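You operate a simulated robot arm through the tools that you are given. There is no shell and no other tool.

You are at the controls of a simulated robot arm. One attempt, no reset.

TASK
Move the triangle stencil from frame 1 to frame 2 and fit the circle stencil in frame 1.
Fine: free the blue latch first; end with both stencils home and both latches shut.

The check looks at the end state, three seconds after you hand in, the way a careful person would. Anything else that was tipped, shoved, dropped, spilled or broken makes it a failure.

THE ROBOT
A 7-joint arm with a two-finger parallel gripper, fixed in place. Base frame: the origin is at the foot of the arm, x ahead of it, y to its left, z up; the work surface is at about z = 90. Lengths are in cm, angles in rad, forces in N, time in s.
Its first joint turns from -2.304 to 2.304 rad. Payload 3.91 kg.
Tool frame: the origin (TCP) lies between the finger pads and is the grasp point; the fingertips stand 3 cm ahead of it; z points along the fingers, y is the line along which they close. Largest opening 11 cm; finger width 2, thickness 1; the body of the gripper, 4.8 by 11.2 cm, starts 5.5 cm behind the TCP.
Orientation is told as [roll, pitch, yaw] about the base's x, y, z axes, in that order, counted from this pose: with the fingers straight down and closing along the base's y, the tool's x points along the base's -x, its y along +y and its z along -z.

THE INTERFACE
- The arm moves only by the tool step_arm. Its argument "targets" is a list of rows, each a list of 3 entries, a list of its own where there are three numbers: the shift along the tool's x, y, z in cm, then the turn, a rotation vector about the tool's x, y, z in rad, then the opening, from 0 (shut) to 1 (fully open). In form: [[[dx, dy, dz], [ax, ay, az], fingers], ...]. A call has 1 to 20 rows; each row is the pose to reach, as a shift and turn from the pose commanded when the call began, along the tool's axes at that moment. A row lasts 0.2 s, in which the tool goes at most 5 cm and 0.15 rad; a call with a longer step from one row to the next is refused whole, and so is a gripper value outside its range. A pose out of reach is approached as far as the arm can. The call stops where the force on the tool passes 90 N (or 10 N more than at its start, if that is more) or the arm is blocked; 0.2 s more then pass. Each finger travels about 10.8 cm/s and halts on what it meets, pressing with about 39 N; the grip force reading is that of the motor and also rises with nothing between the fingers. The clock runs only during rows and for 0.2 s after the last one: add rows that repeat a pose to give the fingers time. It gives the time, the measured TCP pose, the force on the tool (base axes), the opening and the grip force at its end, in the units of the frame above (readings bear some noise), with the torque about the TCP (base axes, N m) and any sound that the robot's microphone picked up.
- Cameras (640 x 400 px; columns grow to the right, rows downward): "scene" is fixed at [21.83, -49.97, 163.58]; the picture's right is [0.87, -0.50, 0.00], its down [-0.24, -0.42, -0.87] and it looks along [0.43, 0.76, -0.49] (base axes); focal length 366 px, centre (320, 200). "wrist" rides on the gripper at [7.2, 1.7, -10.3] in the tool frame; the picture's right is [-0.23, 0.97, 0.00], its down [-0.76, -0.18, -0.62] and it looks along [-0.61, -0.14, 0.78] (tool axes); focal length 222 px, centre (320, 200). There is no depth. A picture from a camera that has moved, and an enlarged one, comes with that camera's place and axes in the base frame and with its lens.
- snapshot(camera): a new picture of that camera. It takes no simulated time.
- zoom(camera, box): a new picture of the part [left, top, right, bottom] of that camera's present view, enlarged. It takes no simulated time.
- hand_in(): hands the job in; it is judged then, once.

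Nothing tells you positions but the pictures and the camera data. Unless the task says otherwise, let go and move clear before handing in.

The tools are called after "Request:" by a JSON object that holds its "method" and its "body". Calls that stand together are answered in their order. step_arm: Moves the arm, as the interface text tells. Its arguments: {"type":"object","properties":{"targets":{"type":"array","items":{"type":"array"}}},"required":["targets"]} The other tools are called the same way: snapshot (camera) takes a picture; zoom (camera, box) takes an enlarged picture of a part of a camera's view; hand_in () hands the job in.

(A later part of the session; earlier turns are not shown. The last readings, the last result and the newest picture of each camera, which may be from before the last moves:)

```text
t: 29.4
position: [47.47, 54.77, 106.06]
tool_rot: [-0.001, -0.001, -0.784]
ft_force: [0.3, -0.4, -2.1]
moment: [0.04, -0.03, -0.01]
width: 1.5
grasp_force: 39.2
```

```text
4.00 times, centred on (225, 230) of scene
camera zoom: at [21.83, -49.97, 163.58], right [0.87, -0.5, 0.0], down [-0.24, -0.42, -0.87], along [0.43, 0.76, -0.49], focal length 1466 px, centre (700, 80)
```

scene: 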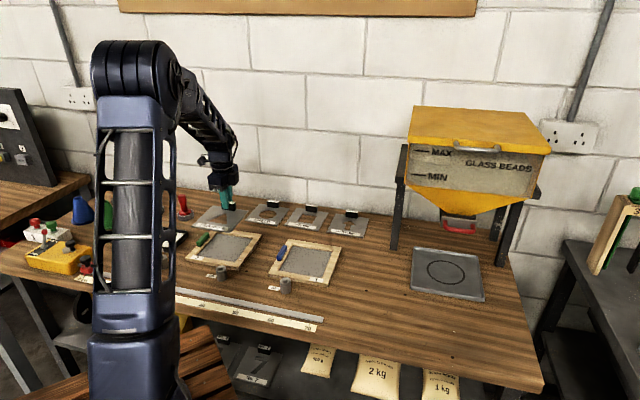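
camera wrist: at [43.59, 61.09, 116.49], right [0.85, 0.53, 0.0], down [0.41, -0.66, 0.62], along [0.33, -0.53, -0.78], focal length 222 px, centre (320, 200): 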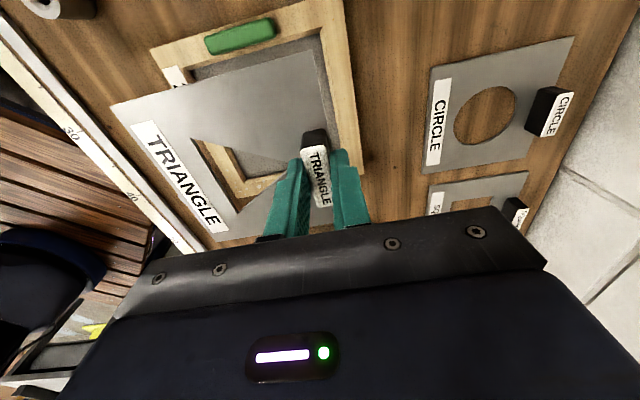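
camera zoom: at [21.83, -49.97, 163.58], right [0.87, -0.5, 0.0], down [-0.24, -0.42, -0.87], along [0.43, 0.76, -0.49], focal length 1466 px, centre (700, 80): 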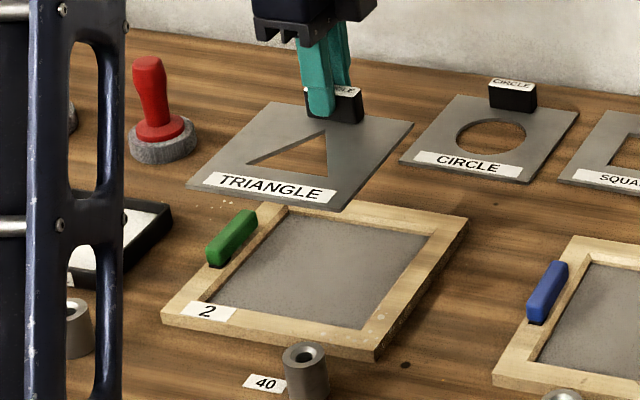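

The frame's inner edges are chamfered (about 14.1 cm at the top). I'll zoom on the plate's corners to compare its size and position with the opening.

Request:
{"method": "zoom", "body": {"camera": "wrist", "box": [80, 60, 280, 250]}}

Request:
{"method": "zoom", "body": {"camera": "wrist", "box": [300, 10, 350, 50]}}

Request:
{"method": "zoom", "body": {"camera": "wrist", "box": [155, 50, 235, 100]}}

```text
2.11 times, centred on (180, 155) of wrist
camera zoom: at [43.59, 61.09, 116.49], right [0.85, 0.53, 0.0], down [0.41, -0.66, 0.62], along [0.33, -0.53, -0.78], focal length 468 px, centre (615, 295)
```

zoom: 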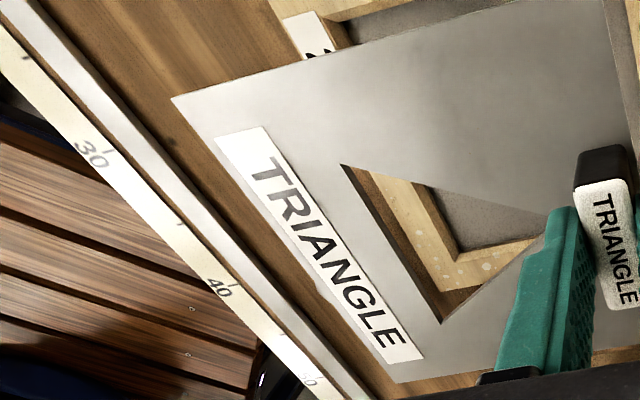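

```text
10.00 times, centred on (325, 30) of wrist
camera zoom: at [43.59, 61.09, 116.49], right [0.85, 0.53, 0.0], down [0.41, -0.66, 0.62], along [0.33, -0.53, -0.78], focal length 2221 px, centre (270, 1900)
```

zoom: 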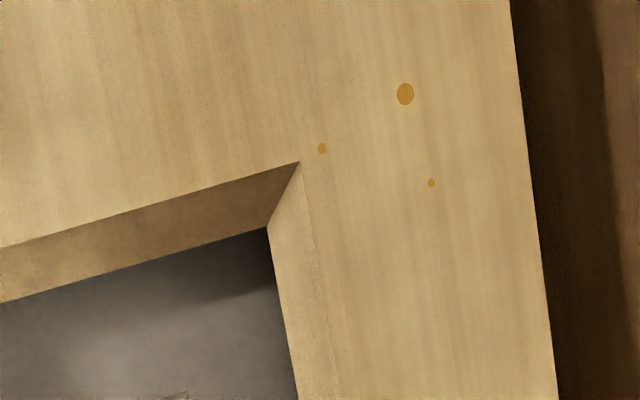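

```text
8.00 times, centred on (195, 75) of wrist
camera zoom: at [43.59, 61.09, 116.49], right [0.85, 0.53, 0.0], down [0.41, -0.66, 0.62], along [0.33, -0.53, -0.78], focal length 1777 px, centre (1320, 1200)
```

zoom: 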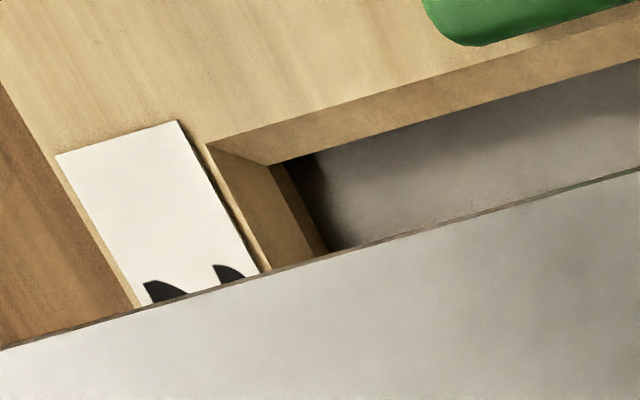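

I'll zoom tightly on the plate's own back-left corner and its far corners to compare with the opening.

Request:
{"method": "zoom", "body": {"camera": "wrist", "box": [300, 30, 340, 60]}}

Request:
{"method": "zoom", "body": {"camera": "wrist", "box": [95, 90, 135, 120]}}

Request:
{"method": "zoom", "body": {"camera": "wrist", "box": [290, 100, 350, 150]}}

```text
13.33 times, centred on (320, 45) of wrist
camera zoom: at [43.59, 61.09, 116.49], right [0.85, 0.53, 0.0], down [0.41, -0.66, 0.62], along [0.33, -0.53, -0.78], focal length 2962 px, centre (320, 2267)
```

zoom: 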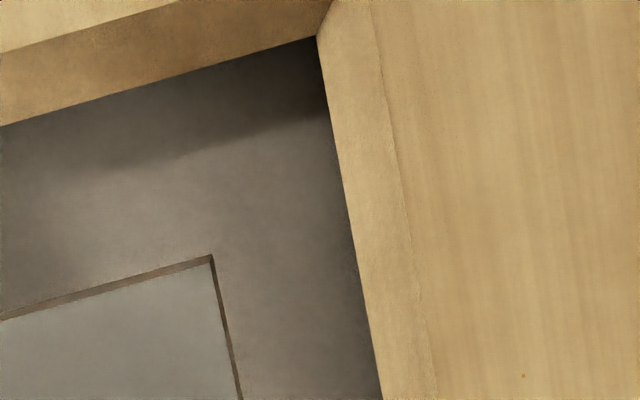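

```text
13.33 times, centred on (115, 105) of wrist
camera zoom: at [43.59, 61.09, 116.49], right [0.85, 0.53, 0.0], down [0.41, -0.66, 0.62], along [0.33, -0.53, -0.78], focal length 2962 px, centre (3053, 1467)
```

zoom: 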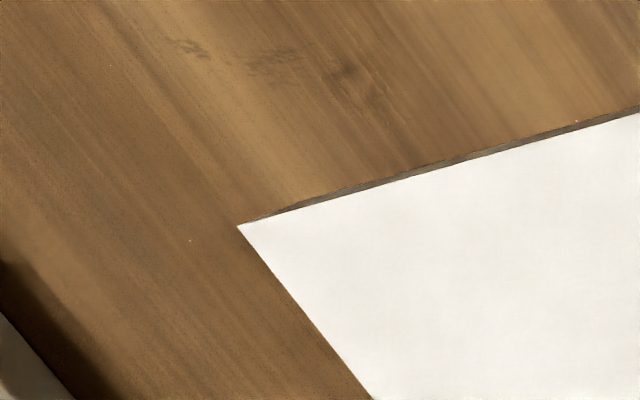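

```text
8.00 times, centred on (320, 125) of wrist
camera zoom: at [43.59, 61.09, 116.49], right [0.85, 0.53, 0.0], down [0.41, -0.66, 0.62], along [0.33, -0.53, -0.78], focal length 1777 px, centre (320, 800)
```

zoom: 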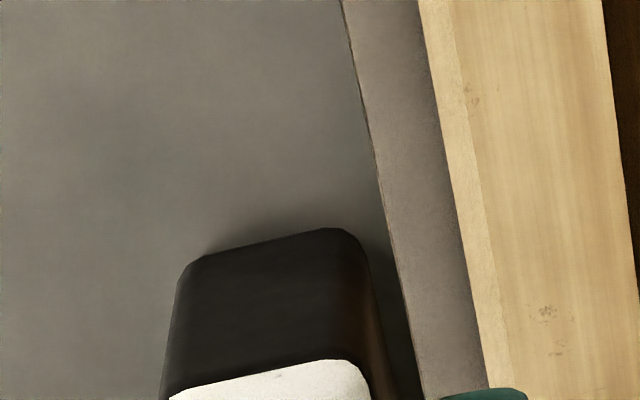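

The plate is square to the opening but sits about 2 mm too far forward. I'll shift by (+0.07, +0.2) in tool axes and go down to just above the frame for another check.

Request:
{"method": "step_arm", "body": {"targets": [[[0.07, 0.2, 2], [0, 0, 0], 0], [[0.07, 0.2, 4], [0, 0, 0], 0], [[0.07, 0.2, 6], [0, 0, 0], 0], [[0.07, 0.2, 7.5], [0, 0, 0], 0], [[0.07, 0.2, 8.6], [0, 0, 0], 0], [[0.07, 0.2, 8.6], [0, 0, 0], 0]]}}

Request:
{"method": "zoom", "body": {"camera": "wrist", "box": [295, 10, 345, 50]}}

Request:
{"method": "zoom", "body": {"camera": "wrist", "box": [80, 50, 180, 130]}}

Request:
{"method": "zoom", "body": {"camera": "scene", "box": [180, 215, 270, 280]}}

```text
t: 30.8
position: [47.54, 55.0, 97.46]
tool_rot: [0.001, 0.0, -0.786]
ft_force: [0.1, -0.6, -1.0]
moment: [0.04, -0.03, 0.01]
width: 1.53
grasp_force: 39.4
```

```text
10.00 times, centred on (320, 30) of wrist
camera zoom: at [43.71, 61.27, 107.88], right [0.85, 0.53, 0.0], down [0.41, -0.66, 0.62], along [0.33, -0.53, -0.78], focal length 2221 px, centre (320, 1900)
```

zoom: 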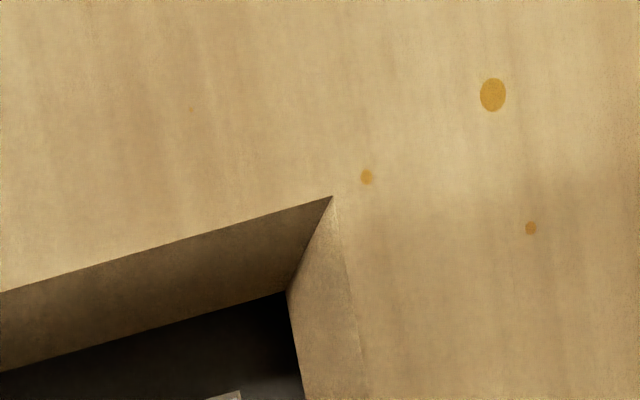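

```text
5.00 times, centred on (130, 90) of wrist
camera zoom: at [43.71, 61.27, 107.88], right [0.85, 0.53, 0.0], down [0.41, -0.66, 0.62], along [0.33, -0.53, -0.78], focal length 1111 px, centre (1270, 750)
```

zoom: 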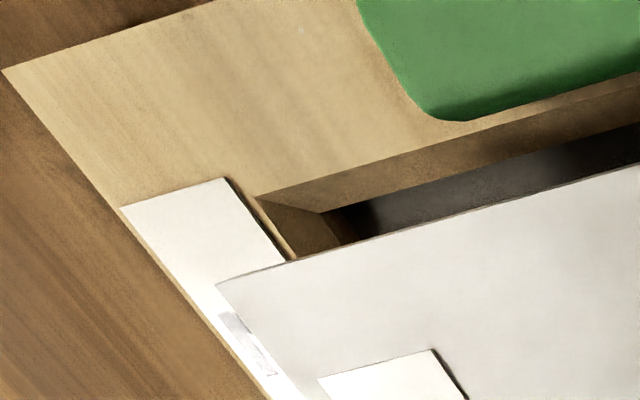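

```text
6.15 times, centred on (225, 248) of scene
camera zoom: at [21.83, -49.97, 163.58], right [0.87, -0.5, 0.0], down [-0.24, -0.42, -0.87], along [0.43, 0.76, -0.49], focal length 2255 px, centre (905, -92)
```

zoom: 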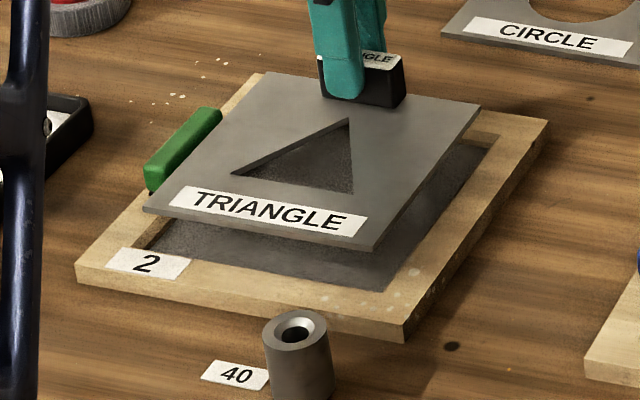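

The corner alignment now matches what I saw in frame 1 to about 0.3 mm. I'll lower the plate slowly into frame 2.

Request:
{"method": "step_arm", "body": {"targets": [[[0, 0, 0.6], [0, 0, 0], 0], [[0, 0, 1.1], [0, 0, 0], 0], [[0, 0, 1.5], [0, 0, 0], 0], [[0, 0, 1.8], [0, 0, 0], 0], [[0, 0, 2.0], [0, 0, 0], 0]]}}

Request:
{"method": "zoom", "body": {"camera": "wrist", "box": [290, 0, 350, 60]}}

Request:
{"method": "zoom", "body": {"camera": "wrist", "box": [60, 20, 380, 220]}}

Request:
{"method": "zoom", "body": {"camera": "scene", "box": [180, 215, 270, 280]}}

```text
t: 32.0
position: [47.63, 55.05, 95.59]
tool_rot: [0.001, 0.0, -0.784]
ft_force: [0.2, -0.4, -0.9]
moment: [0.02, -0.05, 0.03]
width: 1.52
grasp_force: 38.5
```

```text
6.67 times, centred on (320, 30) of wrist
camera zoom: at [43.68, 61.34, 105.93], right [0.85, 0.53, 0.0], down [0.41, -0.66, 0.62], along [0.33, -0.53, -0.78], focal length 1481 px, centre (320, 1333)
```

zoom: 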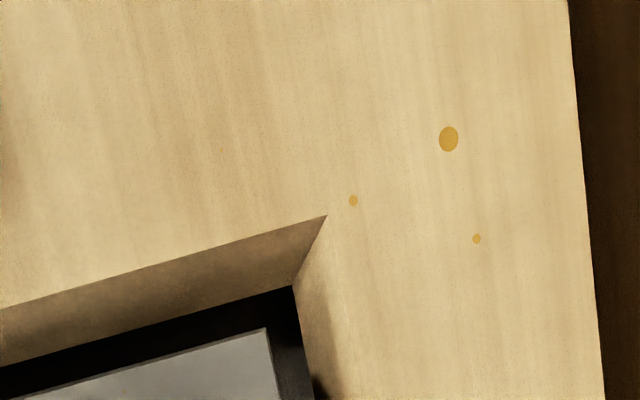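

```text
2.00 times, centred on (220, 120) of wrist
camera zoom: at [43.68, 61.34, 105.93], right [0.85, 0.53, 0.0], down [0.41, -0.66, 0.62], along [0.33, -0.53, -0.78], focal length 444 px, centre (520, 360)
```

zoom: 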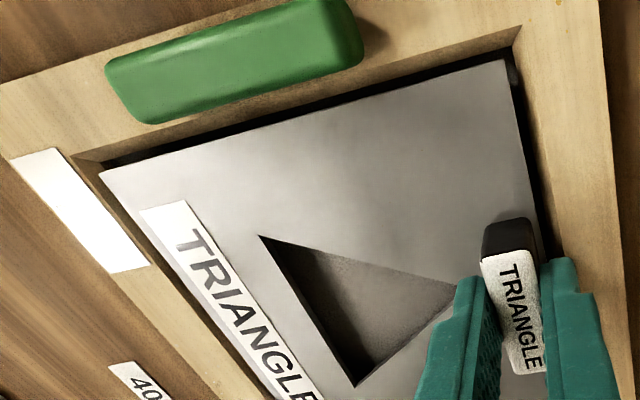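

```text
6.15 times, centred on (225, 248) of scene
camera zoom: at [21.83, -49.97, 163.58], right [0.87, -0.5, 0.0], down [-0.24, -0.42, -0.87], along [0.43, 0.76, -0.49], focal length 2255 px, centre (905, -92)
```

zoom: 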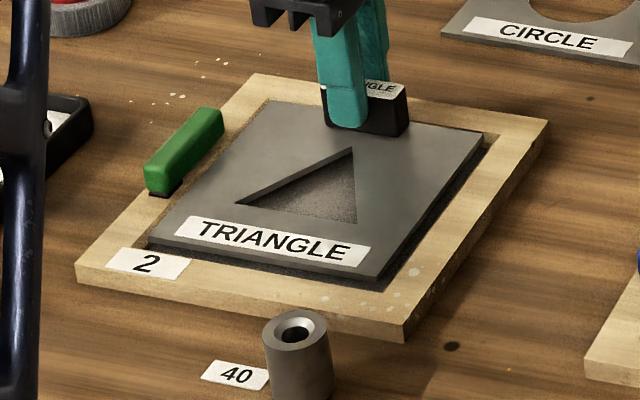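

The plate is entering the recess with even gaps. I'll lower the last 0.75 cm gently.

Request:
{"method": "step_arm", "body": {"targets": [[[0, 0, 0.2], [0, 0, 0], 0], [[0, 0, 0.4], [0, 0, 0], 0], [[0, 0, 0.55], [0, 0, 0], 0], [[0, 0, 0.65], [0, 0, 0], 0], [[0, 0, 0.72], [0, 0, 0], 0], [[0, 0, 0.72], [0, 0, 0], 0]]}}

Request:
{"method": "zoom", "body": {"camera": "wrist", "box": [60, 0, 380, 200]}}

Request:
{"method": "zoom", "body": {"camera": "scene", "box": [180, 215, 270, 280]}}

```text
t: 33.4
position: [47.6, 55.05, 94.9]
tool_rot: [0.002, 0.0, -0.786]
ft_force: [0.6, 0.2, 1.2]
moment: [-0.01, -0.02, 0.0]
width: 1.54
grasp_force: 38.7
```

```text
2.00 times, centred on (220, 100) of wrist
camera zoom: at [43.73, 61.31, 105.19], right [0.85, 0.53, 0.0], down [0.41, -0.66, 0.62], along [0.33, -0.53, -0.78], focal length 444 px, centre (520, 400)
```

zoom: 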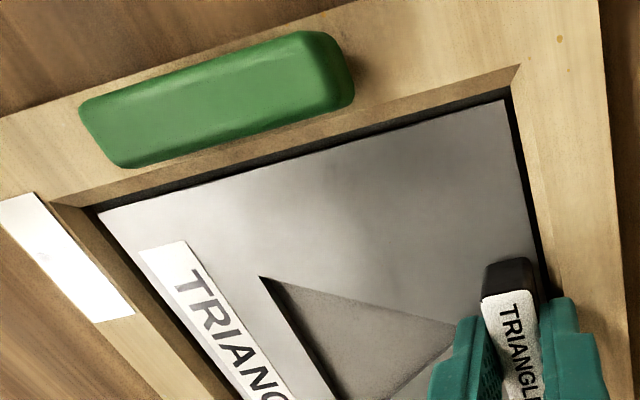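

```text
6.15 times, centred on (225, 248) of scene
camera zoom: at [21.83, -49.97, 163.58], right [0.87, -0.5, 0.0], down [-0.24, -0.42, -0.87], along [0.43, 0.76, -0.49], focal length 2255 px, centre (905, -92)
```

zoom: 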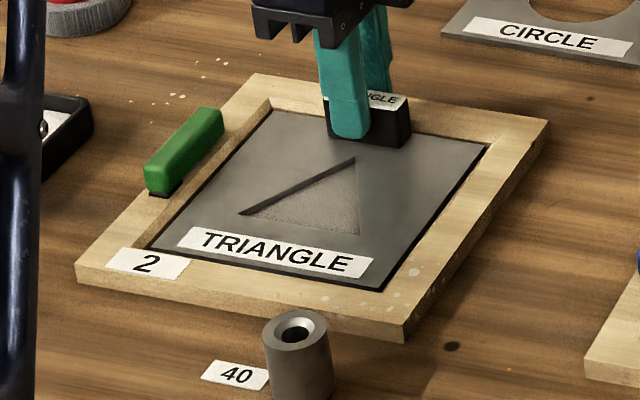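

The plate is seated level in frame 2. I'll press a touch more, let go, and rise.

Request:
{"method": "step_arm", "body": {"targets": [[[0, 0, 0.05], [0, 0, 0], 0], [[0, 0, 0.05], [0, 0, 0], 0], [[0, 0, 0.02], [0, 0, 0], 0.2], [[0, 0, 0.0], [0, 0, 0], 0.3], [[0, 0, 0.0], [0, 0, 0], 0.35], [[0, 0, -1], [0, 0, 0], 0.35], [[0, 0, -4], [0, 0, 0], 0.35], [[0, 0, -8], [0, 0, 0], 0.4], [[0, 0, -11.2], [0, 0, 0], 0.4], [[0, 0, -11.2], [0, 0, 0], 0.4]]}}

Request:
{"method": "snapshot", "body": {"camera": "wrist"}}

Request:
{"method": "zoom", "body": {"camera": "scene", "box": [180, 215, 270, 280]}}

```text
t: 35.6
position: [47.53, 54.98, 106.12]
tool_rot: [-0.002, 0.0, -0.784]
ft_force: [-0.9, 0.1, 0.0]
moment: [0.01, 0.04, 0.03]
width: 4.38
grasp_force: 0.0
```

```text
taken
camera wrist: at [43.72, 61.31, 116.42], right [0.85, 0.53, 0.0], down [0.41, -0.66, 0.62], along [0.33, -0.53, -0.78], focal length 222 px, centre (320, 200)
```

wrist: 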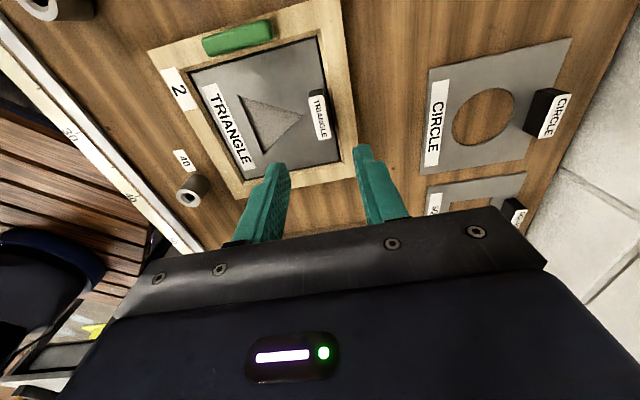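

```text
6.15 times, centred on (225, 248) of scene
camera zoom: at [21.83, -49.97, 163.58], right [0.87, -0.5, 0.0], down [-0.24, -0.42, -0.87], along [0.43, 0.76, -0.49], focal length 2255 px, centre (905, -92)
```

zoom: 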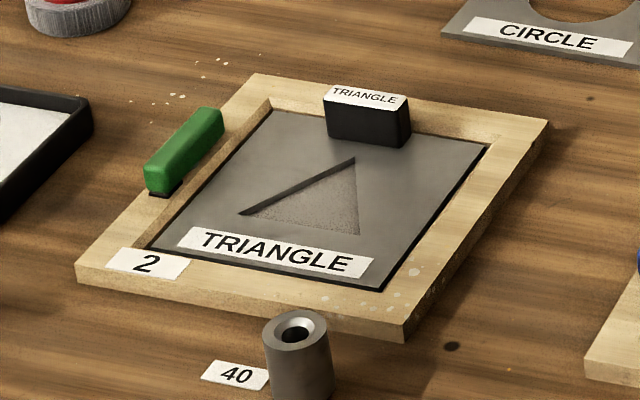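

The triangle is home in frame 2. Next is the green latch, which should pivot near (38.15, 56.7), so I'll move above it with the fingers closing across its width.

Request:
{"method": "step_arm", "body": {"targets": [[[0.65, -0.46, 0], [0, 0, -0.131], 0.4], [[1.3, -0.92, 0], [0, 0, -0.262], 0.4], [[1.96, -1.38, 0], [0, 0, -0.393], 0.4], [[2.61, -1.83, 0], [0, 0, -0.524], 0.4], [[3.27, -2.29, 0], [0, 0, -0.655], 0.4], [[3.92, -2.75, 0], [0, 0, -0.786], 0.4], [[4.57, -3.2, 0], [0, 0, -0.917], 0.4], [[5.23, -3.67, 0], [0, 0, -1.048], 0.4], [[5.88, -4.13, 0], [0, 0, -1.179], 0.4], [[6.53, -4.58, 0], [0, 0, -1.31], 0.4], [[7.19, -5.04, 0], [0, 0, -1.441], 0.4], [[7.84, -5.5, 0], [0, 0, -1.571], 0.4], [[7.84, -5.5, 0], [0, 0, -1.571], 0.4]]}}

Request:
{"method": "snapshot", "body": {"camera": "wrist"}}

Request:
{"method": "zoom", "body": {"camera": "wrist", "box": [260, 60, 380, 160]}}

```text
t: 38.4
position: [38.04, 56.73, 106.02]
tool_rot: [0.0, 0.0, 0.786]
ft_force: [0.5, -0.6, -0.4]
moment: [0.0, -0.01, -0.01]
width: 4.37
grasp_force: 0.1
```

```text
taken
camera wrist: at [31.89, 52.72, 116.36], right [-0.53, 0.85, 0.0], down [0.66, 0.41, 0.62], along [0.53, 0.33, -0.78], focal length 222 px, centre (320, 200)
```

wrist: 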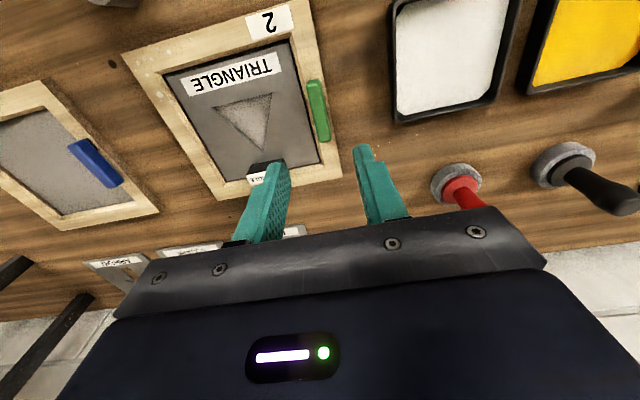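

```text
4.00 times, centred on (320, 110) of wrist
camera zoom: at [31.89, 52.72, 116.36], right [-0.53, 0.85, 0.0], down [0.66, 0.41, 0.62], along [0.53, 0.33, -0.78], focal length 888 px, centre (320, 560)
```

zoom: 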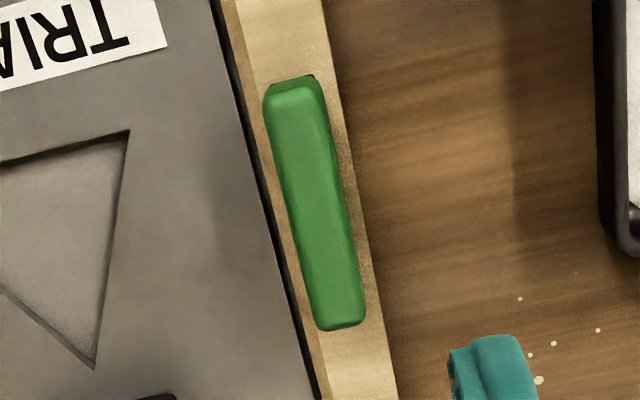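

The green latch is centred right under the TCP. I'll descend to the height that worked for the blue one.

Request:
{"method": "step_arm", "body": {"targets": [[[0, 0, 2.5], [0, 0, 0], 0.4], [[0, 0, 5], [0, 0, 0], 0.4], [[0, 0, 7.5], [0, 0, 0], 0.4], [[0, 0, 9.2], [0, 0, 0], 0.4], [[0, 0, 10.2], [0, 0, 0], 0.4], [[0, 0, 10.7], [0, 0, 0], 0.4], [[0, 0, 10.97], [0, 0, 0], 0.4], [[0, 0, 10.97], [0, 0, 0], 0.4]]}}

Request:
{"method": "zoom", "body": {"camera": "wrist", "box": [220, 90, 420, 230]}}

Request:
{"method": "zoom", "body": {"camera": "scene", "box": [175, 205, 255, 255]}}

```text
t: 40.2
position: [38.1, 56.74, 95.06]
tool_rot: [-0.001, 0.001, 0.787]
ft_force: [-0.6, 0.7, 0.1]
moment: [0.01, 0.02, -0.01]
width: 4.4
grasp_force: 0.1
```

```text
2.86 times, centred on (320, 160) of wrist
camera zoom: at [31.94, 52.74, 105.41], right [-0.53, 0.85, 0.0], down [0.66, 0.41, 0.62], along [0.53, 0.33, -0.78], focal length 635 px, centre (320, 314)
```

zoom: 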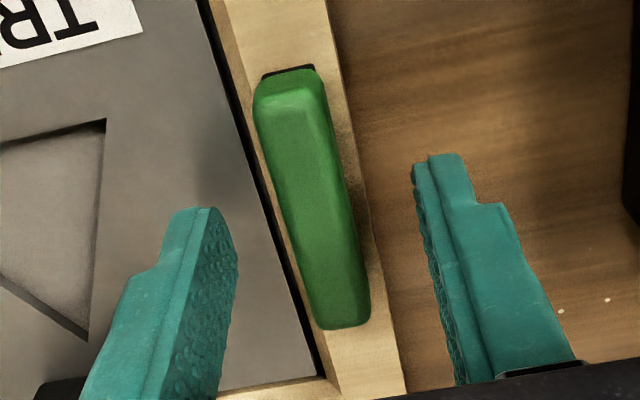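

```text
8.00 times, centred on (215, 230) of scene
camera zoom: at [21.83, -49.97, 163.58], right [0.87, -0.5, 0.0], down [-0.24, -0.42, -0.87], along [0.43, 0.76, -0.49], focal length 2931 px, centre (1160, -40)
```

zoom: 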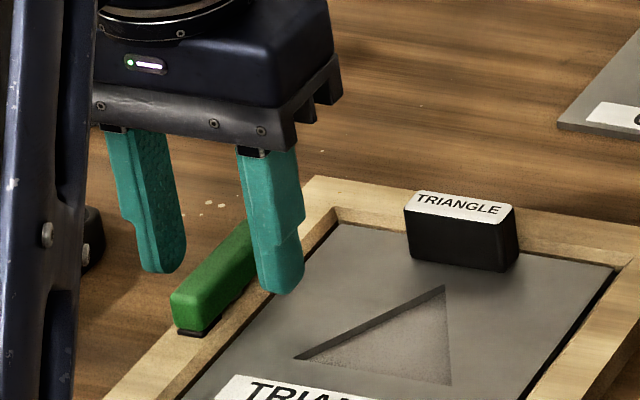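

Request:
{"method": "step_arm", "body": {"targets": [[[0, 0, 0], [0, 0, 0], 0.3], [[0, 0, 0], [0, 0, 0], 0.2], [[0, 0, 0], [0, 0, 0], 0.12], [[0, 0, 0], [0, 0, 0], 0.0], [[0, 0, 0], [0, 0, 0], 0.0]]}}

```text
t: 41.4
position: [38.18, 56.72, 95.05]
tool_rot: [0.0, 0.0, 0.788]
ft_force: [1.9, -2.7, -0.6]
moment: [-0.15, 0.02, 0.03]
width: 1.49
grasp_force: 44.6
```

The latch is gripped almost force-free. I'll rotate it counter-clockwise towards shut in stages.

Request:
{"method": "step_arm", "body": {"targets": [[[0, 0, 0], [0, 0, -0.08], 0], [[0, 0, 0], [0, 0, -0.16], 0], [[0, 0, 0], [0, 0, -0.24], 0], [[0, 0, 0], [0, 0, -0.32], 0], [[0, 0, 0], [0, 0, -0.32], 0]]}}

Request:
{"method": "zoom", "body": {"camera": "scene", "box": [175, 205, 255, 255]}}

```text
t: 42.6
position: [38.22, 56.61, 95.04]
tool_rot: [0.0, 0.0, 1.107]
ft_force: [5.9, 2.3, 4.3]
moment: [-0.33, 0.13, -0.01]
width: 1.48
grasp_force: 44.9
```

```text
8.00 times, centred on (215, 230) of scene
camera zoom: at [21.83, -49.97, 163.58], right [0.87, -0.5, 0.0], down [-0.24, -0.42, -0.87], along [0.43, 0.76, -0.49], focal length 2931 px, centre (1160, -40)
```

zoom: 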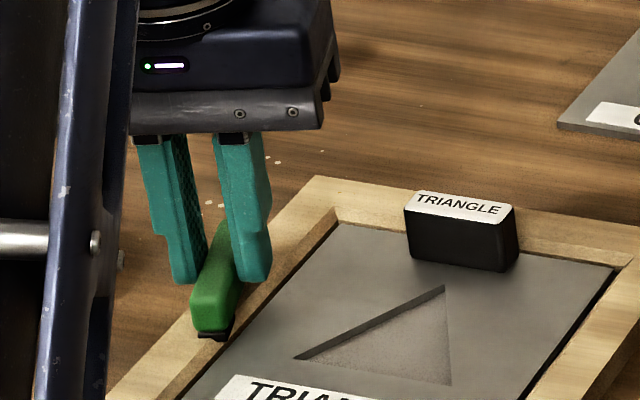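

Request:
{"method": "step_arm", "body": {"targets": [[[0, -0.02, 0], [0, 0, -0.08], 0], [[0, -0.02, 0], [0, 0, -0.16], 0], [[0, -0.02, 0], [0, 0, -0.24], 0], [[0, -0.02, 0], [0, 0, -0.32], 0], [[0, -0.02, 0], [0, 0, -0.4], 0], [[0, -0.02, 0], [0, 0, -0.4], 0]]}}

```text
t: 44.0
position: [38.08, 56.68, 95.08]
tool_rot: [0.0, -0.001, 1.507]
ft_force: [2.7, 9.4, 5.0]
moment: [0.53, -0.03, -0.02]
width: 1.49
grasp_force: 45.1
```

Request:
{"method": "step_arm", "body": {"targets": [[[-0.04, -0.01, 0], [0, 0, -0.08], 0], [[-0.04, -0.01, 0], [0, 0, -0.16], 0], [[-0.04, -0.01, 0], [0, 0, -0.24], 0], [[-0.04, -0.01, 0], [0, 0, -0.32], 0], [[-0.04, -0.01, 0], [0, 0, -0.4], 0], [[-0.04, -0.01, 0], [0, 0, -0.4], 0]]}}

Request:
{"method": "zoom", "body": {"camera": "scene", "box": [175, 205, 255, 255]}}

```text
t: 45.4
position: [37.98, 56.79, 95.14]
tool_rot: [0.0, 0.0, 1.908]
ft_force: [-7.1, 6.1, 15.1]
moment: [-0.71, -0.12, -0.01]
width: 1.53
grasp_force: 44.3
```

```text
8.00 times, centred on (215, 230) of scene
camera zoom: at [21.83, -49.97, 163.58], right [0.87, -0.5, 0.0], down [-0.24, -0.42, -0.87], along [0.43, 0.76, -0.49], focal length 2931 px, centre (1160, -40)
```

zoom: 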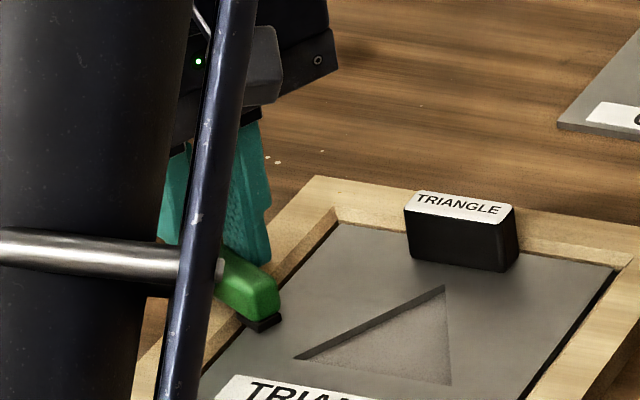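

Request:
{"method": "step_arm", "body": {"targets": [[[-0.04, 0.02, -0.05], [0, 0, -0.08], 0], [[-0.04, 0.02, -0.05], [0, 0, -0.16], 0], [[-0.04, 0.02, -0.05], [0, 0, -0.24], 0], [[-0.04, 0.02, -0.05], [0, 0, -0.32], 0], [[-0.04, 0.02, -0.05], [0, 0, -0.39], 0], [[-0.04, 0.02, -0.05], [0, 0, -0.448], 0], [[-0.04, 0.02, -0.05], [0, 0, -0.448], 0]]}}

Request:
{"method": "zoom", "body": {"camera": "wrist", "box": [180, 50, 440, 230]}}

Request:
{"method": "zoom", "body": {"camera": "scene", "box": [175, 205, 255, 255]}}

```text
t: 47.0
position: [37.99, 56.68, 94.94]
tool_rot: [0.0, -0.002, 2.357]
ft_force: [-10.2, -11.4, 2.6]
moment: [-0.8, -0.17, -0.02]
width: 1.49
grasp_force: 45.1
```

```text
2.22 times, centred on (310, 140) of wrist
camera zoom: at [42.08, 50.36, 105.43], right [-0.85, -0.53, 0.0], down [-0.41, 0.66, 0.62], along [-0.33, 0.53, -0.78], focal length 494 px, centre (342, 333)
```

zoom: 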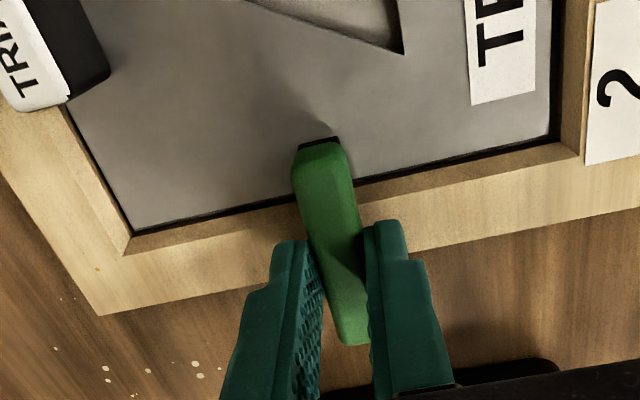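

```text
8.00 times, centred on (215, 230) of scene
camera zoom: at [21.83, -49.97, 163.58], right [0.87, -0.5, 0.0], down [-0.24, -0.42, -0.87], along [0.43, 0.76, -0.49], focal length 2931 px, centre (1160, -40)
```

zoom: 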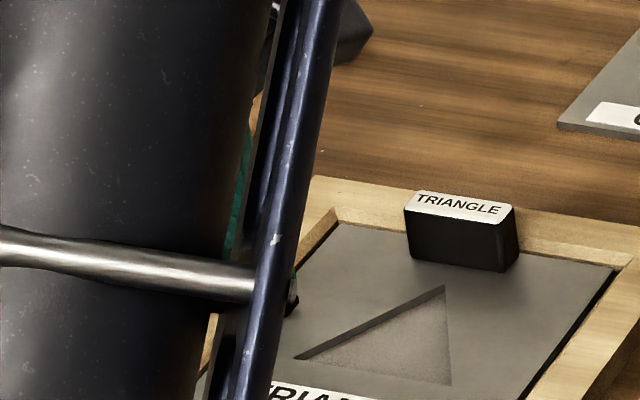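

The green latch is across the rail with its pad on the plate. I'll relieve the small side load, release, rise, and inspect.

Request:
{"method": "step_arm", "body": {"targets": [[[0, 0.07, 0], [0, 0, 0], 0], [[0, 0.07, 0], [0, 0, 0], 0], [[0, 0.07, 0], [0, 0, 0], 0.2], [[0, 0.07, 0], [0, 0, 0], 0.3], [[0, 0.07, 0], [0, 0, 0], 0.4], [[0, 0.07, -1], [0, 0, 0], 0.4], [[0, 0.07, -4], [0, 0, 0], 0.4], [[0, 0.07, -8], [0, 0, 0], 0.4], [[0, 0.07, -11], [0, 0, 0], 0.4], [[0, 0.07, -11], [0, 0, 0], 0.4]]}}

Request:
{"method": "snapshot", "body": {"camera": "wrist"}}

Request:
{"method": "zoom", "body": {"camera": "wrist", "box": [180, 0, 420, 150]}}

```text
t: 49.2
position: [38.07, 56.73, 106.1]
tool_rot: [0.0, 0.0, 2.355]
ft_force: [-0.1, -0.4, 0.4]
moment: [0.02, -0.03, 0.01]
width: 4.39
grasp_force: 0.1
```

```text
taken
camera wrist: at [42.05, 50.33, 116.48], right [-0.85, -0.53, 0.0], down [-0.41, 0.66, 0.62], along [-0.33, 0.53, -0.78], focal length 222 px, centre (320, 200)
```

wrist: 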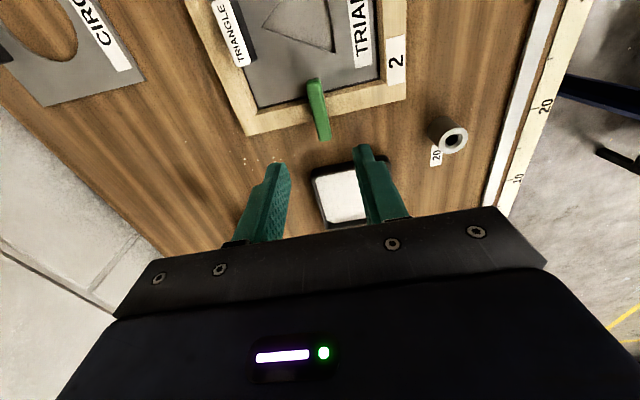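

```text
2.67 times, centred on (300, 75) of wrist
camera zoom: at [42.05, 50.33, 116.48], right [-0.85, -0.53, 0.0], down [-0.41, 0.66, 0.62], along [-0.33, 0.53, -0.78], focal length 592 px, centre (373, 533)
```

zoom: 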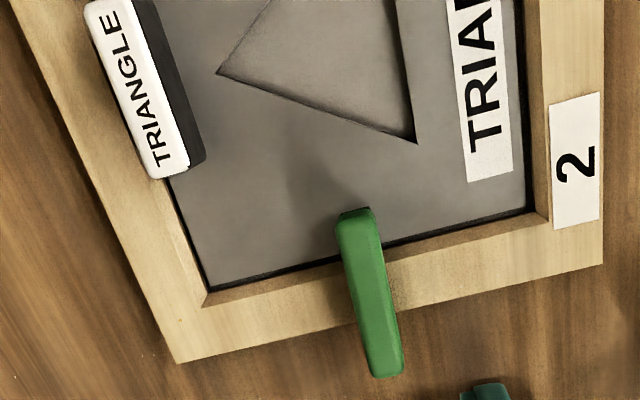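

The green latch is shut just as the blue one was at the start. Now the circle: I'll travel above it while turning the wrist back to -45°.

Request:
{"method": "step_arm", "body": {"targets": [[[1.09, -1.92, -0.2], [0, 0, 0.131], 0.4], [[2.18, -3.83, -0.4], [0, 0, 0.262], 0.4], [[3.27, -5.75, -0.6], [0, 0, 0.393], 0.4], [[4.37, -7.67, -0.8], [0, 0, 0.524], 0.4], [[5.46, -9.58, -1], [0, 0, 0.655], 0.4], [[6.55, -11.5, -1.2], [0, 0, 0.786], 0.4], [[7.64, -13.42, -1.4], [0, 0, 0.917], 0.4], [[8.73, -15.33, -1.6], [0, 0, 1.048], 0.4], [[9.82, -17.25, -1.8], [0, 0, 1.179], 0.4], [[10.92, -19.17, -2], [0, 0, 1.31], 0.4], [[12.01, -21.08, -2], [0, 0, 1.441], 0.4], [[13.1, -23, -2], [0, 0, 1.571], 0.4]]}}

Request:
{"method": "step_arm", "body": {"targets": [[[0, 0, 0], [0, 0, 0.131], 0.4], [[0, 0, 0], [0, 0, 0.262], 0.4], [[0, 0, 0], [0, 0, 0.393], 0.4], [[0, 0, 0], [0, 0, 0.524], 0.4], [[0, 0, 0], [0, 0, 0.655], 0.4], [[0, 0, 0], [0, 0, 0.786], 0.4], [[0, 0, 0], [0, 0, 0.917], 0.4], [[0, 0, 0], [0, 0, 1.048], 0.4], [[0, 0, 0], [0, 0, 1.179], 0.4], [[0, 0, 0], [0, 0, 1.31], 0.4], [[0, 0, 0], [0, 0, 1.441], 0.4], [[0, 0, 0], [0, 0, 1.571], 0.4], [[0, 0, 0], [0, 0, 1.571], 0.4]]}}

Request:
{"method": "snapshot", "body": {"camera": "wrist"}}

Request:
{"method": "snapshot", "body": {"camera": "scene"}}

```text
t: 51.8
position: [63.64, 63.59, 108.02]
tool_rot: [0.0, -0.003, 0.782]
ft_force: [0.5, 0.3, 0.7]
moment: [0.0, 0.0, -0.01]
width: 4.4
grasp_force: 0.0
```

```text
t: 54.6
position: [63.55, 63.59, 108.03]
tool_rot: [0.0, 0.0, -0.79]
ft_force: [-0.6, -0.5, -0.5]
moment: [-0.03, 0.02, -0.02]
width: 4.39
grasp_force: 0.1
```

```text
taken
camera wrist: at [59.8, 69.95, 118.43], right [0.85, 0.53, 0.0], down [0.41, -0.67, 0.62], along [0.33, -0.53, -0.78], focal length 222 px, centre (320, 200)
```

wrist: 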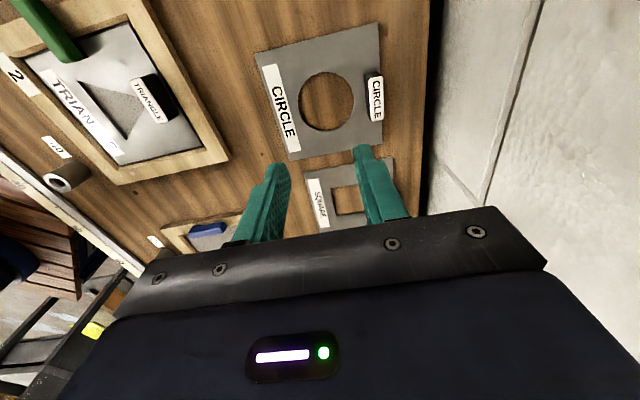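

```text
taken
```

scene: 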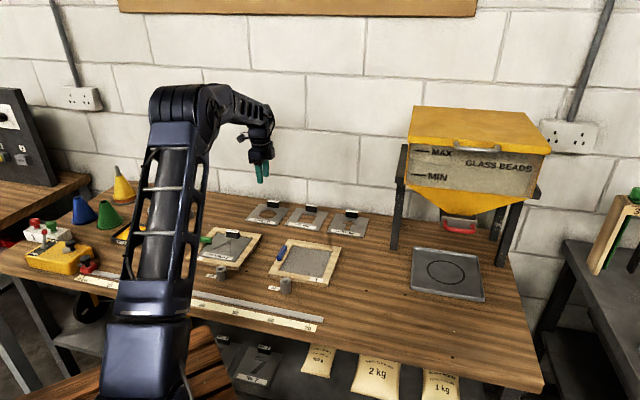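

I can see the circle stencil and the wall behind it. I'll zoom in to locate the handle and measure the clearance to the wall.

Request:
{"method": "zoom", "body": {"camera": "wrist", "box": [240, 10, 440, 170]}}

Request:
{"method": "zoom", "body": {"camera": "wrist", "box": [340, 50, 460, 140]}}

Request:
{"method": "zoom", "body": {"camera": "scene", "box": [235, 150, 315, 230]}}

```text
2.50 times, centred on (340, 90) of wrist
camera zoom: at [59.8, 69.95, 118.43], right [0.85, 0.53, 0.0], down [0.41, -0.67, 0.62], along [0.33, -0.53, -0.78], focal length 555 px, centre (270, 475)
```

zoom: 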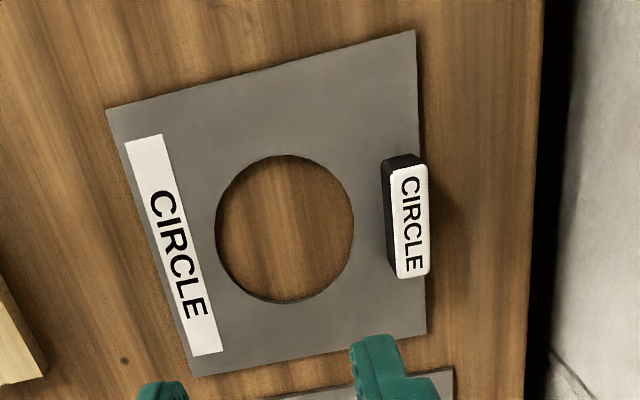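

```text
4.44 times, centred on (400, 95) of wrist
camera zoom: at [59.8, 69.95, 118.43], right [0.85, 0.53, 0.0], down [0.41, -0.67, 0.62], along [0.33, -0.53, -0.78], focal length 987 px, centre (-36, 667)
```

zoom: 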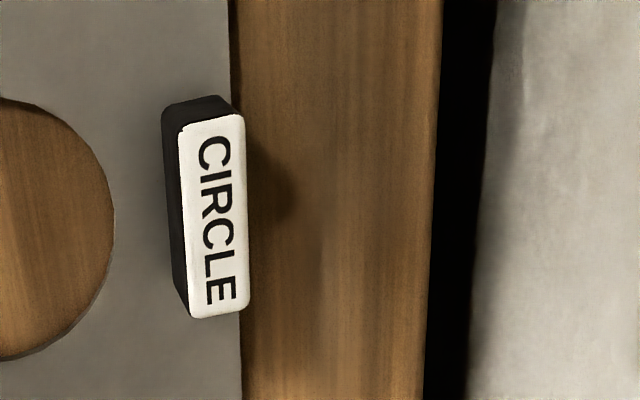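

```text
5.00 times, centred on (275, 190) of scene
camera zoom: at [21.83, -49.97, 163.58], right [0.87, -0.5, 0.0], down [-0.24, -0.42, -0.87], along [0.43, 0.76, -0.49], focal length 1832 px, centre (545, 250)
```

zoom: 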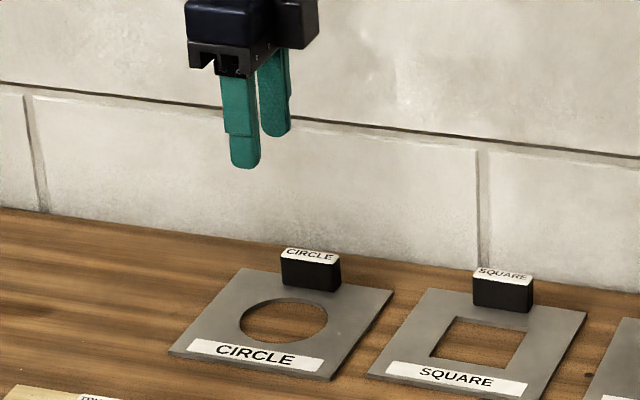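

The handle is at about e1 = 96.0 along the wall-normal direction and the bench's rear edge is at about 102.3. That leaves the gripper body roughly 0.7–1 cm of clearance. I'll approach slowly at height, biased 0.3 cm away from the wall.

Request:
{"method": "step_arm", "body": {"targets": [[[-0.1, 1.5, 0], [0, 0, 0], 0.4], [[-0.2, 3, 0], [0, 0, 0], 0.4], [[-0.28, 4.2, 0], [0, 0, 0], 0.4], [[-0.28, 5, 0], [0, 0, 0], 0.4], [[-0.28, 5.5, 0], [0, 0, 0], 0.4], [[-0.28, 5.8, 0], [0, 0, 0], 0.4], [[-0.28, 5.8, 0], [0, 0, 0], 0.4]]}}

Request:
{"method": "snapshot", "body": {"camera": "wrist"}}

Request:
{"method": "zoom", "body": {"camera": "wrist", "box": [260, 30, 400, 150]}}

Request:
{"method": "zoom", "body": {"camera": "scene", "box": [235, 110, 335, 230]}}

```text
t: 56.2
position: [68.04, 67.52, 107.99]
tool_rot: [-0.001, -0.002, -0.787]
ft_force: [0.3, -0.9, 1.0]
moment: [-0.02, -0.01, 0.0]
width: 4.39
grasp_force: 0.1
```

```text
taken
camera wrist: at [64.1, 73.85, 118.46], right [0.85, 0.53, 0.0], down [0.41, -0.67, 0.62], along [0.33, -0.53, -0.78], focal length 222 px, centre (320, 200)
```

wrist: 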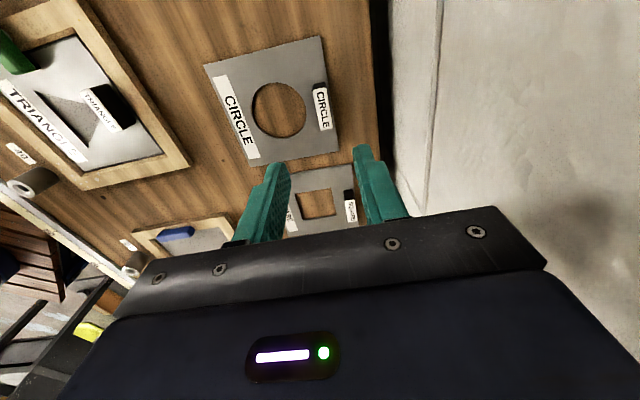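

```text
3.33 times, centred on (330, 90) of wrist
camera zoom: at [64.1, 73.85, 118.46], right [0.85, 0.53, 0.0], down [0.41, -0.67, 0.62], along [0.33, -0.53, -0.78], focal length 740 px, centre (287, 567)
```

zoom: 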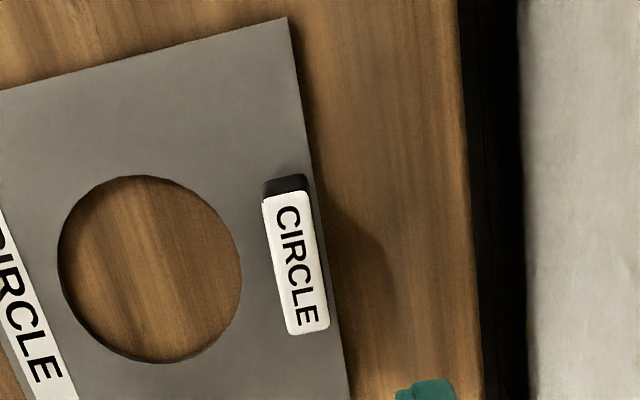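

```text
3.33 times, centred on (285, 170) of scene
camera zoom: at [21.83, -49.97, 163.58], right [0.87, -0.5, 0.0], down [-0.24, -0.42, -0.87], along [0.43, 0.76, -0.49], focal length 1221 px, centre (437, 300)
```

zoom: 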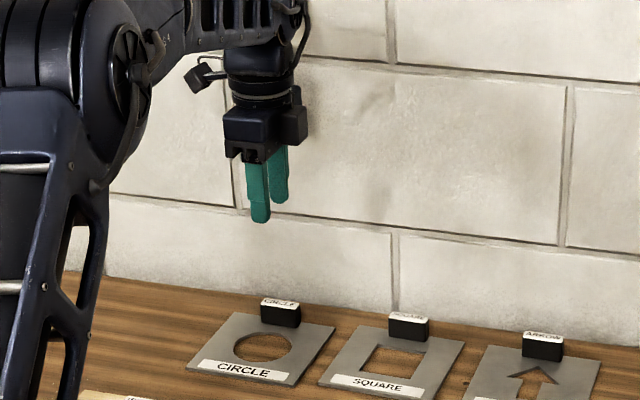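

The wall itself is at about e1 = 105, so clearance is ample. I'll centre on the handle (+0.06, +0.34) and go down around it.

Request:
{"method": "step_arm", "body": {"targets": [[[0.06, 0.34, 2.5], [0, 0, 0], 0.4], [[0.06, 0.34, 5], [0, 0, 0], 0.4], [[0.06, 0.34, 7.5], [0, 0, 0], 0.4], [[0.06, 0.34, 10], [0, 0, 0], 0.4], [[0.06, 0.34, 11.5], [0, 0, 0], 0.4], [[0.06, 0.34, 12.5], [0, 0, 0], 0.4], [[0.06, 0.34, 13.3], [0, 0, 0], 0.4], [[0.06, 0.34, 13.3], [0, 0, 0], 0.4]]}}

Request:
{"method": "zoom", "body": {"camera": "wrist", "box": [220, 70, 420, 230]}}

Request:
{"method": "zoom", "body": {"camera": "scene", "box": [240, 180, 320, 230]}}

```text
t: 58.0
position: [68.06, 67.71, 94.75]
tool_rot: [0.001, 0.0, -0.787]
ft_force: [-0.3, 0.4, -0.7]
moment: [-0.01, 0.01, 0.0]
width: 4.41
grasp_force: 0.1
```

```text
2.50 times, centred on (320, 150) of wrist
camera zoom: at [64.27, 74.12, 105.14], right [0.85, 0.53, 0.0], down [0.41, -0.67, 0.62], along [0.33, -0.53, -0.78], focal length 555 px, centre (320, 325)
```

zoom: 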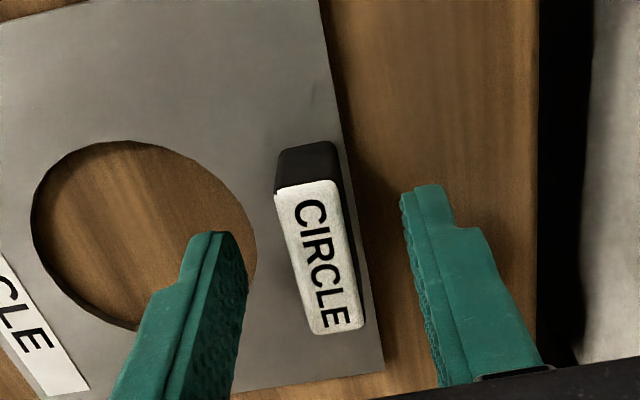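

```text
8.00 times, centred on (280, 205) of scene
camera zoom: at [21.83, -49.97, 163.58], right [0.87, -0.5, 0.0], down [-0.24, -0.42, -0.87], along [0.43, 0.76, -0.49], focal length 2931 px, centre (640, 160)
```

zoom: 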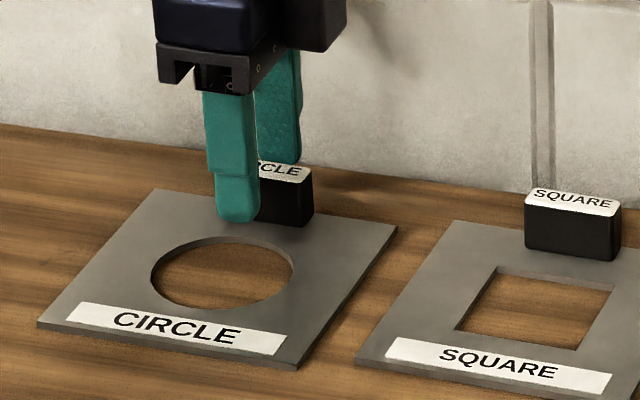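

The fingers are centred over the handle with the wall well clear. I'll go down 0.35 cm more and close.

Request:
{"method": "step_arm", "body": {"targets": [[[-0.05, 0, 0.2], [0, 0, 0], 0.4], [[-0.05, 0, 0.35], [0, 0, 0], 0.4], [[-0.05, 0, 0.35], [0, 0, 0], 0.3], [[-0.05, 0, 0.35], [0, 0, 0], 0.2], [[-0.05, 0, 0.35], [0, 0, 0], 0.1], [[-0.05, 0, 0.35], [0, 0, 0], 0], [[-0.05, 0, 0.35], [0, 0, 0], 0]]}}

Request:
{"method": "zoom", "body": {"camera": "wrist", "box": [220, 70, 420, 230]}}

```text
t: 59.6
position: [68.14, 67.81, 94.37]
tool_rot: [-0.001, 0.0, -0.786]
ft_force: [0.5, 0.1, 0.4]
moment: [-0.07, -0.02, -0.05]
width: 1.5
grasp_force: 39.0
```

```text
2.50 times, centred on (320, 150) of wrist
camera zoom: at [64.3, 74.07, 104.82], right [0.85, 0.53, 0.0], down [0.41, -0.67, 0.62], along [0.33, -0.53, -0.78], focal length 555 px, centre (320, 325)
```

zoom: 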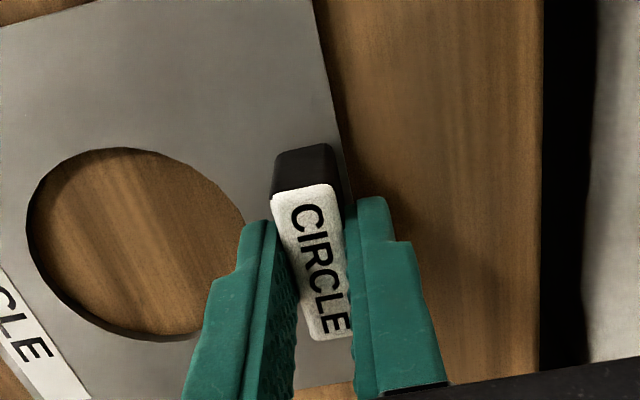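

The circle's handle is gripped with no side force. I'll lift straight up and check that the plate hangs level.

Request:
{"method": "step_arm", "body": {"targets": [[[0, 0, -0.3], [0, 0, 0], 0], [[0, 0, -0.8], [0, 0, 0], 0], [[0, 0, -1.6], [0, 0, 0], 0], [[0, 0, -3], [0, 0, 0], 0], [[0, 0, -6], [0, 0, 0], 0], [[0, 0, -9], [0, 0, 0], 0], [[0, 0, -11.7], [0, 0, 0], 0], [[0, 0, -11.7], [0, 0, 0], 0]]}}

Request:
{"method": "zoom", "body": {"camera": "scene", "box": [220, 150, 360, 250]}}

Request:
{"method": "snapshot", "body": {"camera": "wrist"}}

```text
t: 61.4
position: [68.14, 67.88, 106.12]
tool_rot: [0.0, -0.003, -0.787]
ft_force: [-0.2, 0.2, -0.6]
moment: [0.03, -0.02, -0.02]
width: 1.52
grasp_force: 39.5
```

```text
4.00 times, centred on (290, 200) of scene
camera zoom: at [21.83, -49.97, 163.58], right [0.87, -0.5, 0.0], down [-0.24, -0.42, -0.87], along [0.43, 0.76, -0.49], focal length 1466 px, centre (440, 200)
```

zoom: 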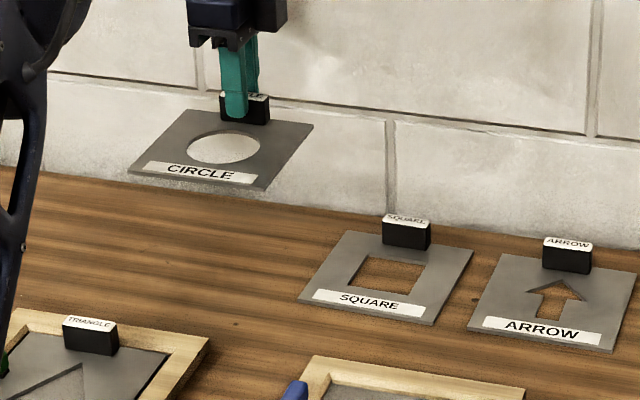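

```text
taken
camera wrist: at [64.33, 74.18, 116.58], right [0.85, 0.53, 0.0], down [0.41, -0.67, 0.62], along [0.33, -0.53, -0.78], focal length 222 px, centre (320, 200)
```

wrist: 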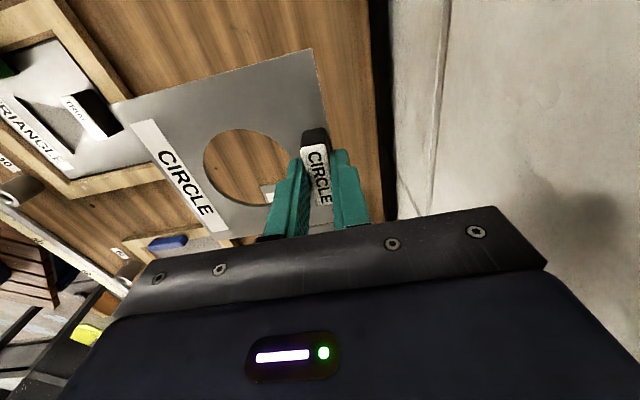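

The circle plate hangs level. I'll measure how its corners sit relative to the gripper, as I did with the triangle.

Request:
{"method": "zoom", "body": {"camera": "wrist", "box": [300, 30, 340, 60]}}

Request:
{"method": "zoom", "body": {"camera": "wrist", "box": [95, 90, 135, 120]}}

```text
13.33 times, centred on (320, 45) of wrist
camera zoom: at [64.33, 74.18, 116.58], right [0.85, 0.53, 0.0], down [0.41, -0.67, 0.62], along [0.33, -0.53, -0.78], focal length 2962 px, centre (320, 2267)
```

zoom: 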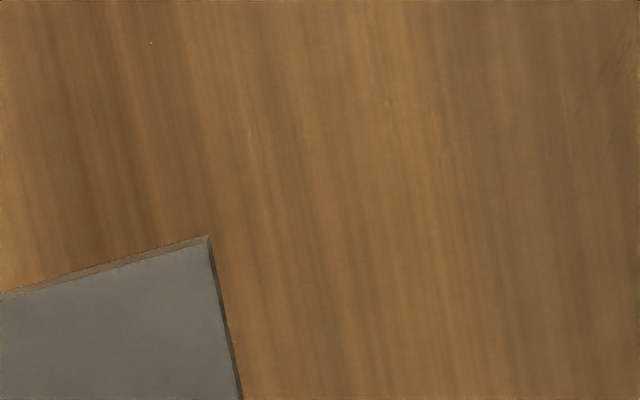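

```text
13.33 times, centred on (115, 105) of wrist
camera zoom: at [64.33, 74.18, 116.58], right [0.85, 0.53, 0.0], down [0.41, -0.67, 0.62], along [0.33, -0.53, -0.78], focal length 2962 px, centre (3053, 1467)
```

zoom: 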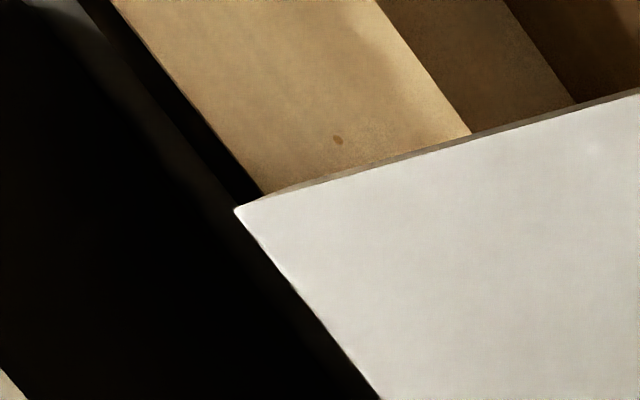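

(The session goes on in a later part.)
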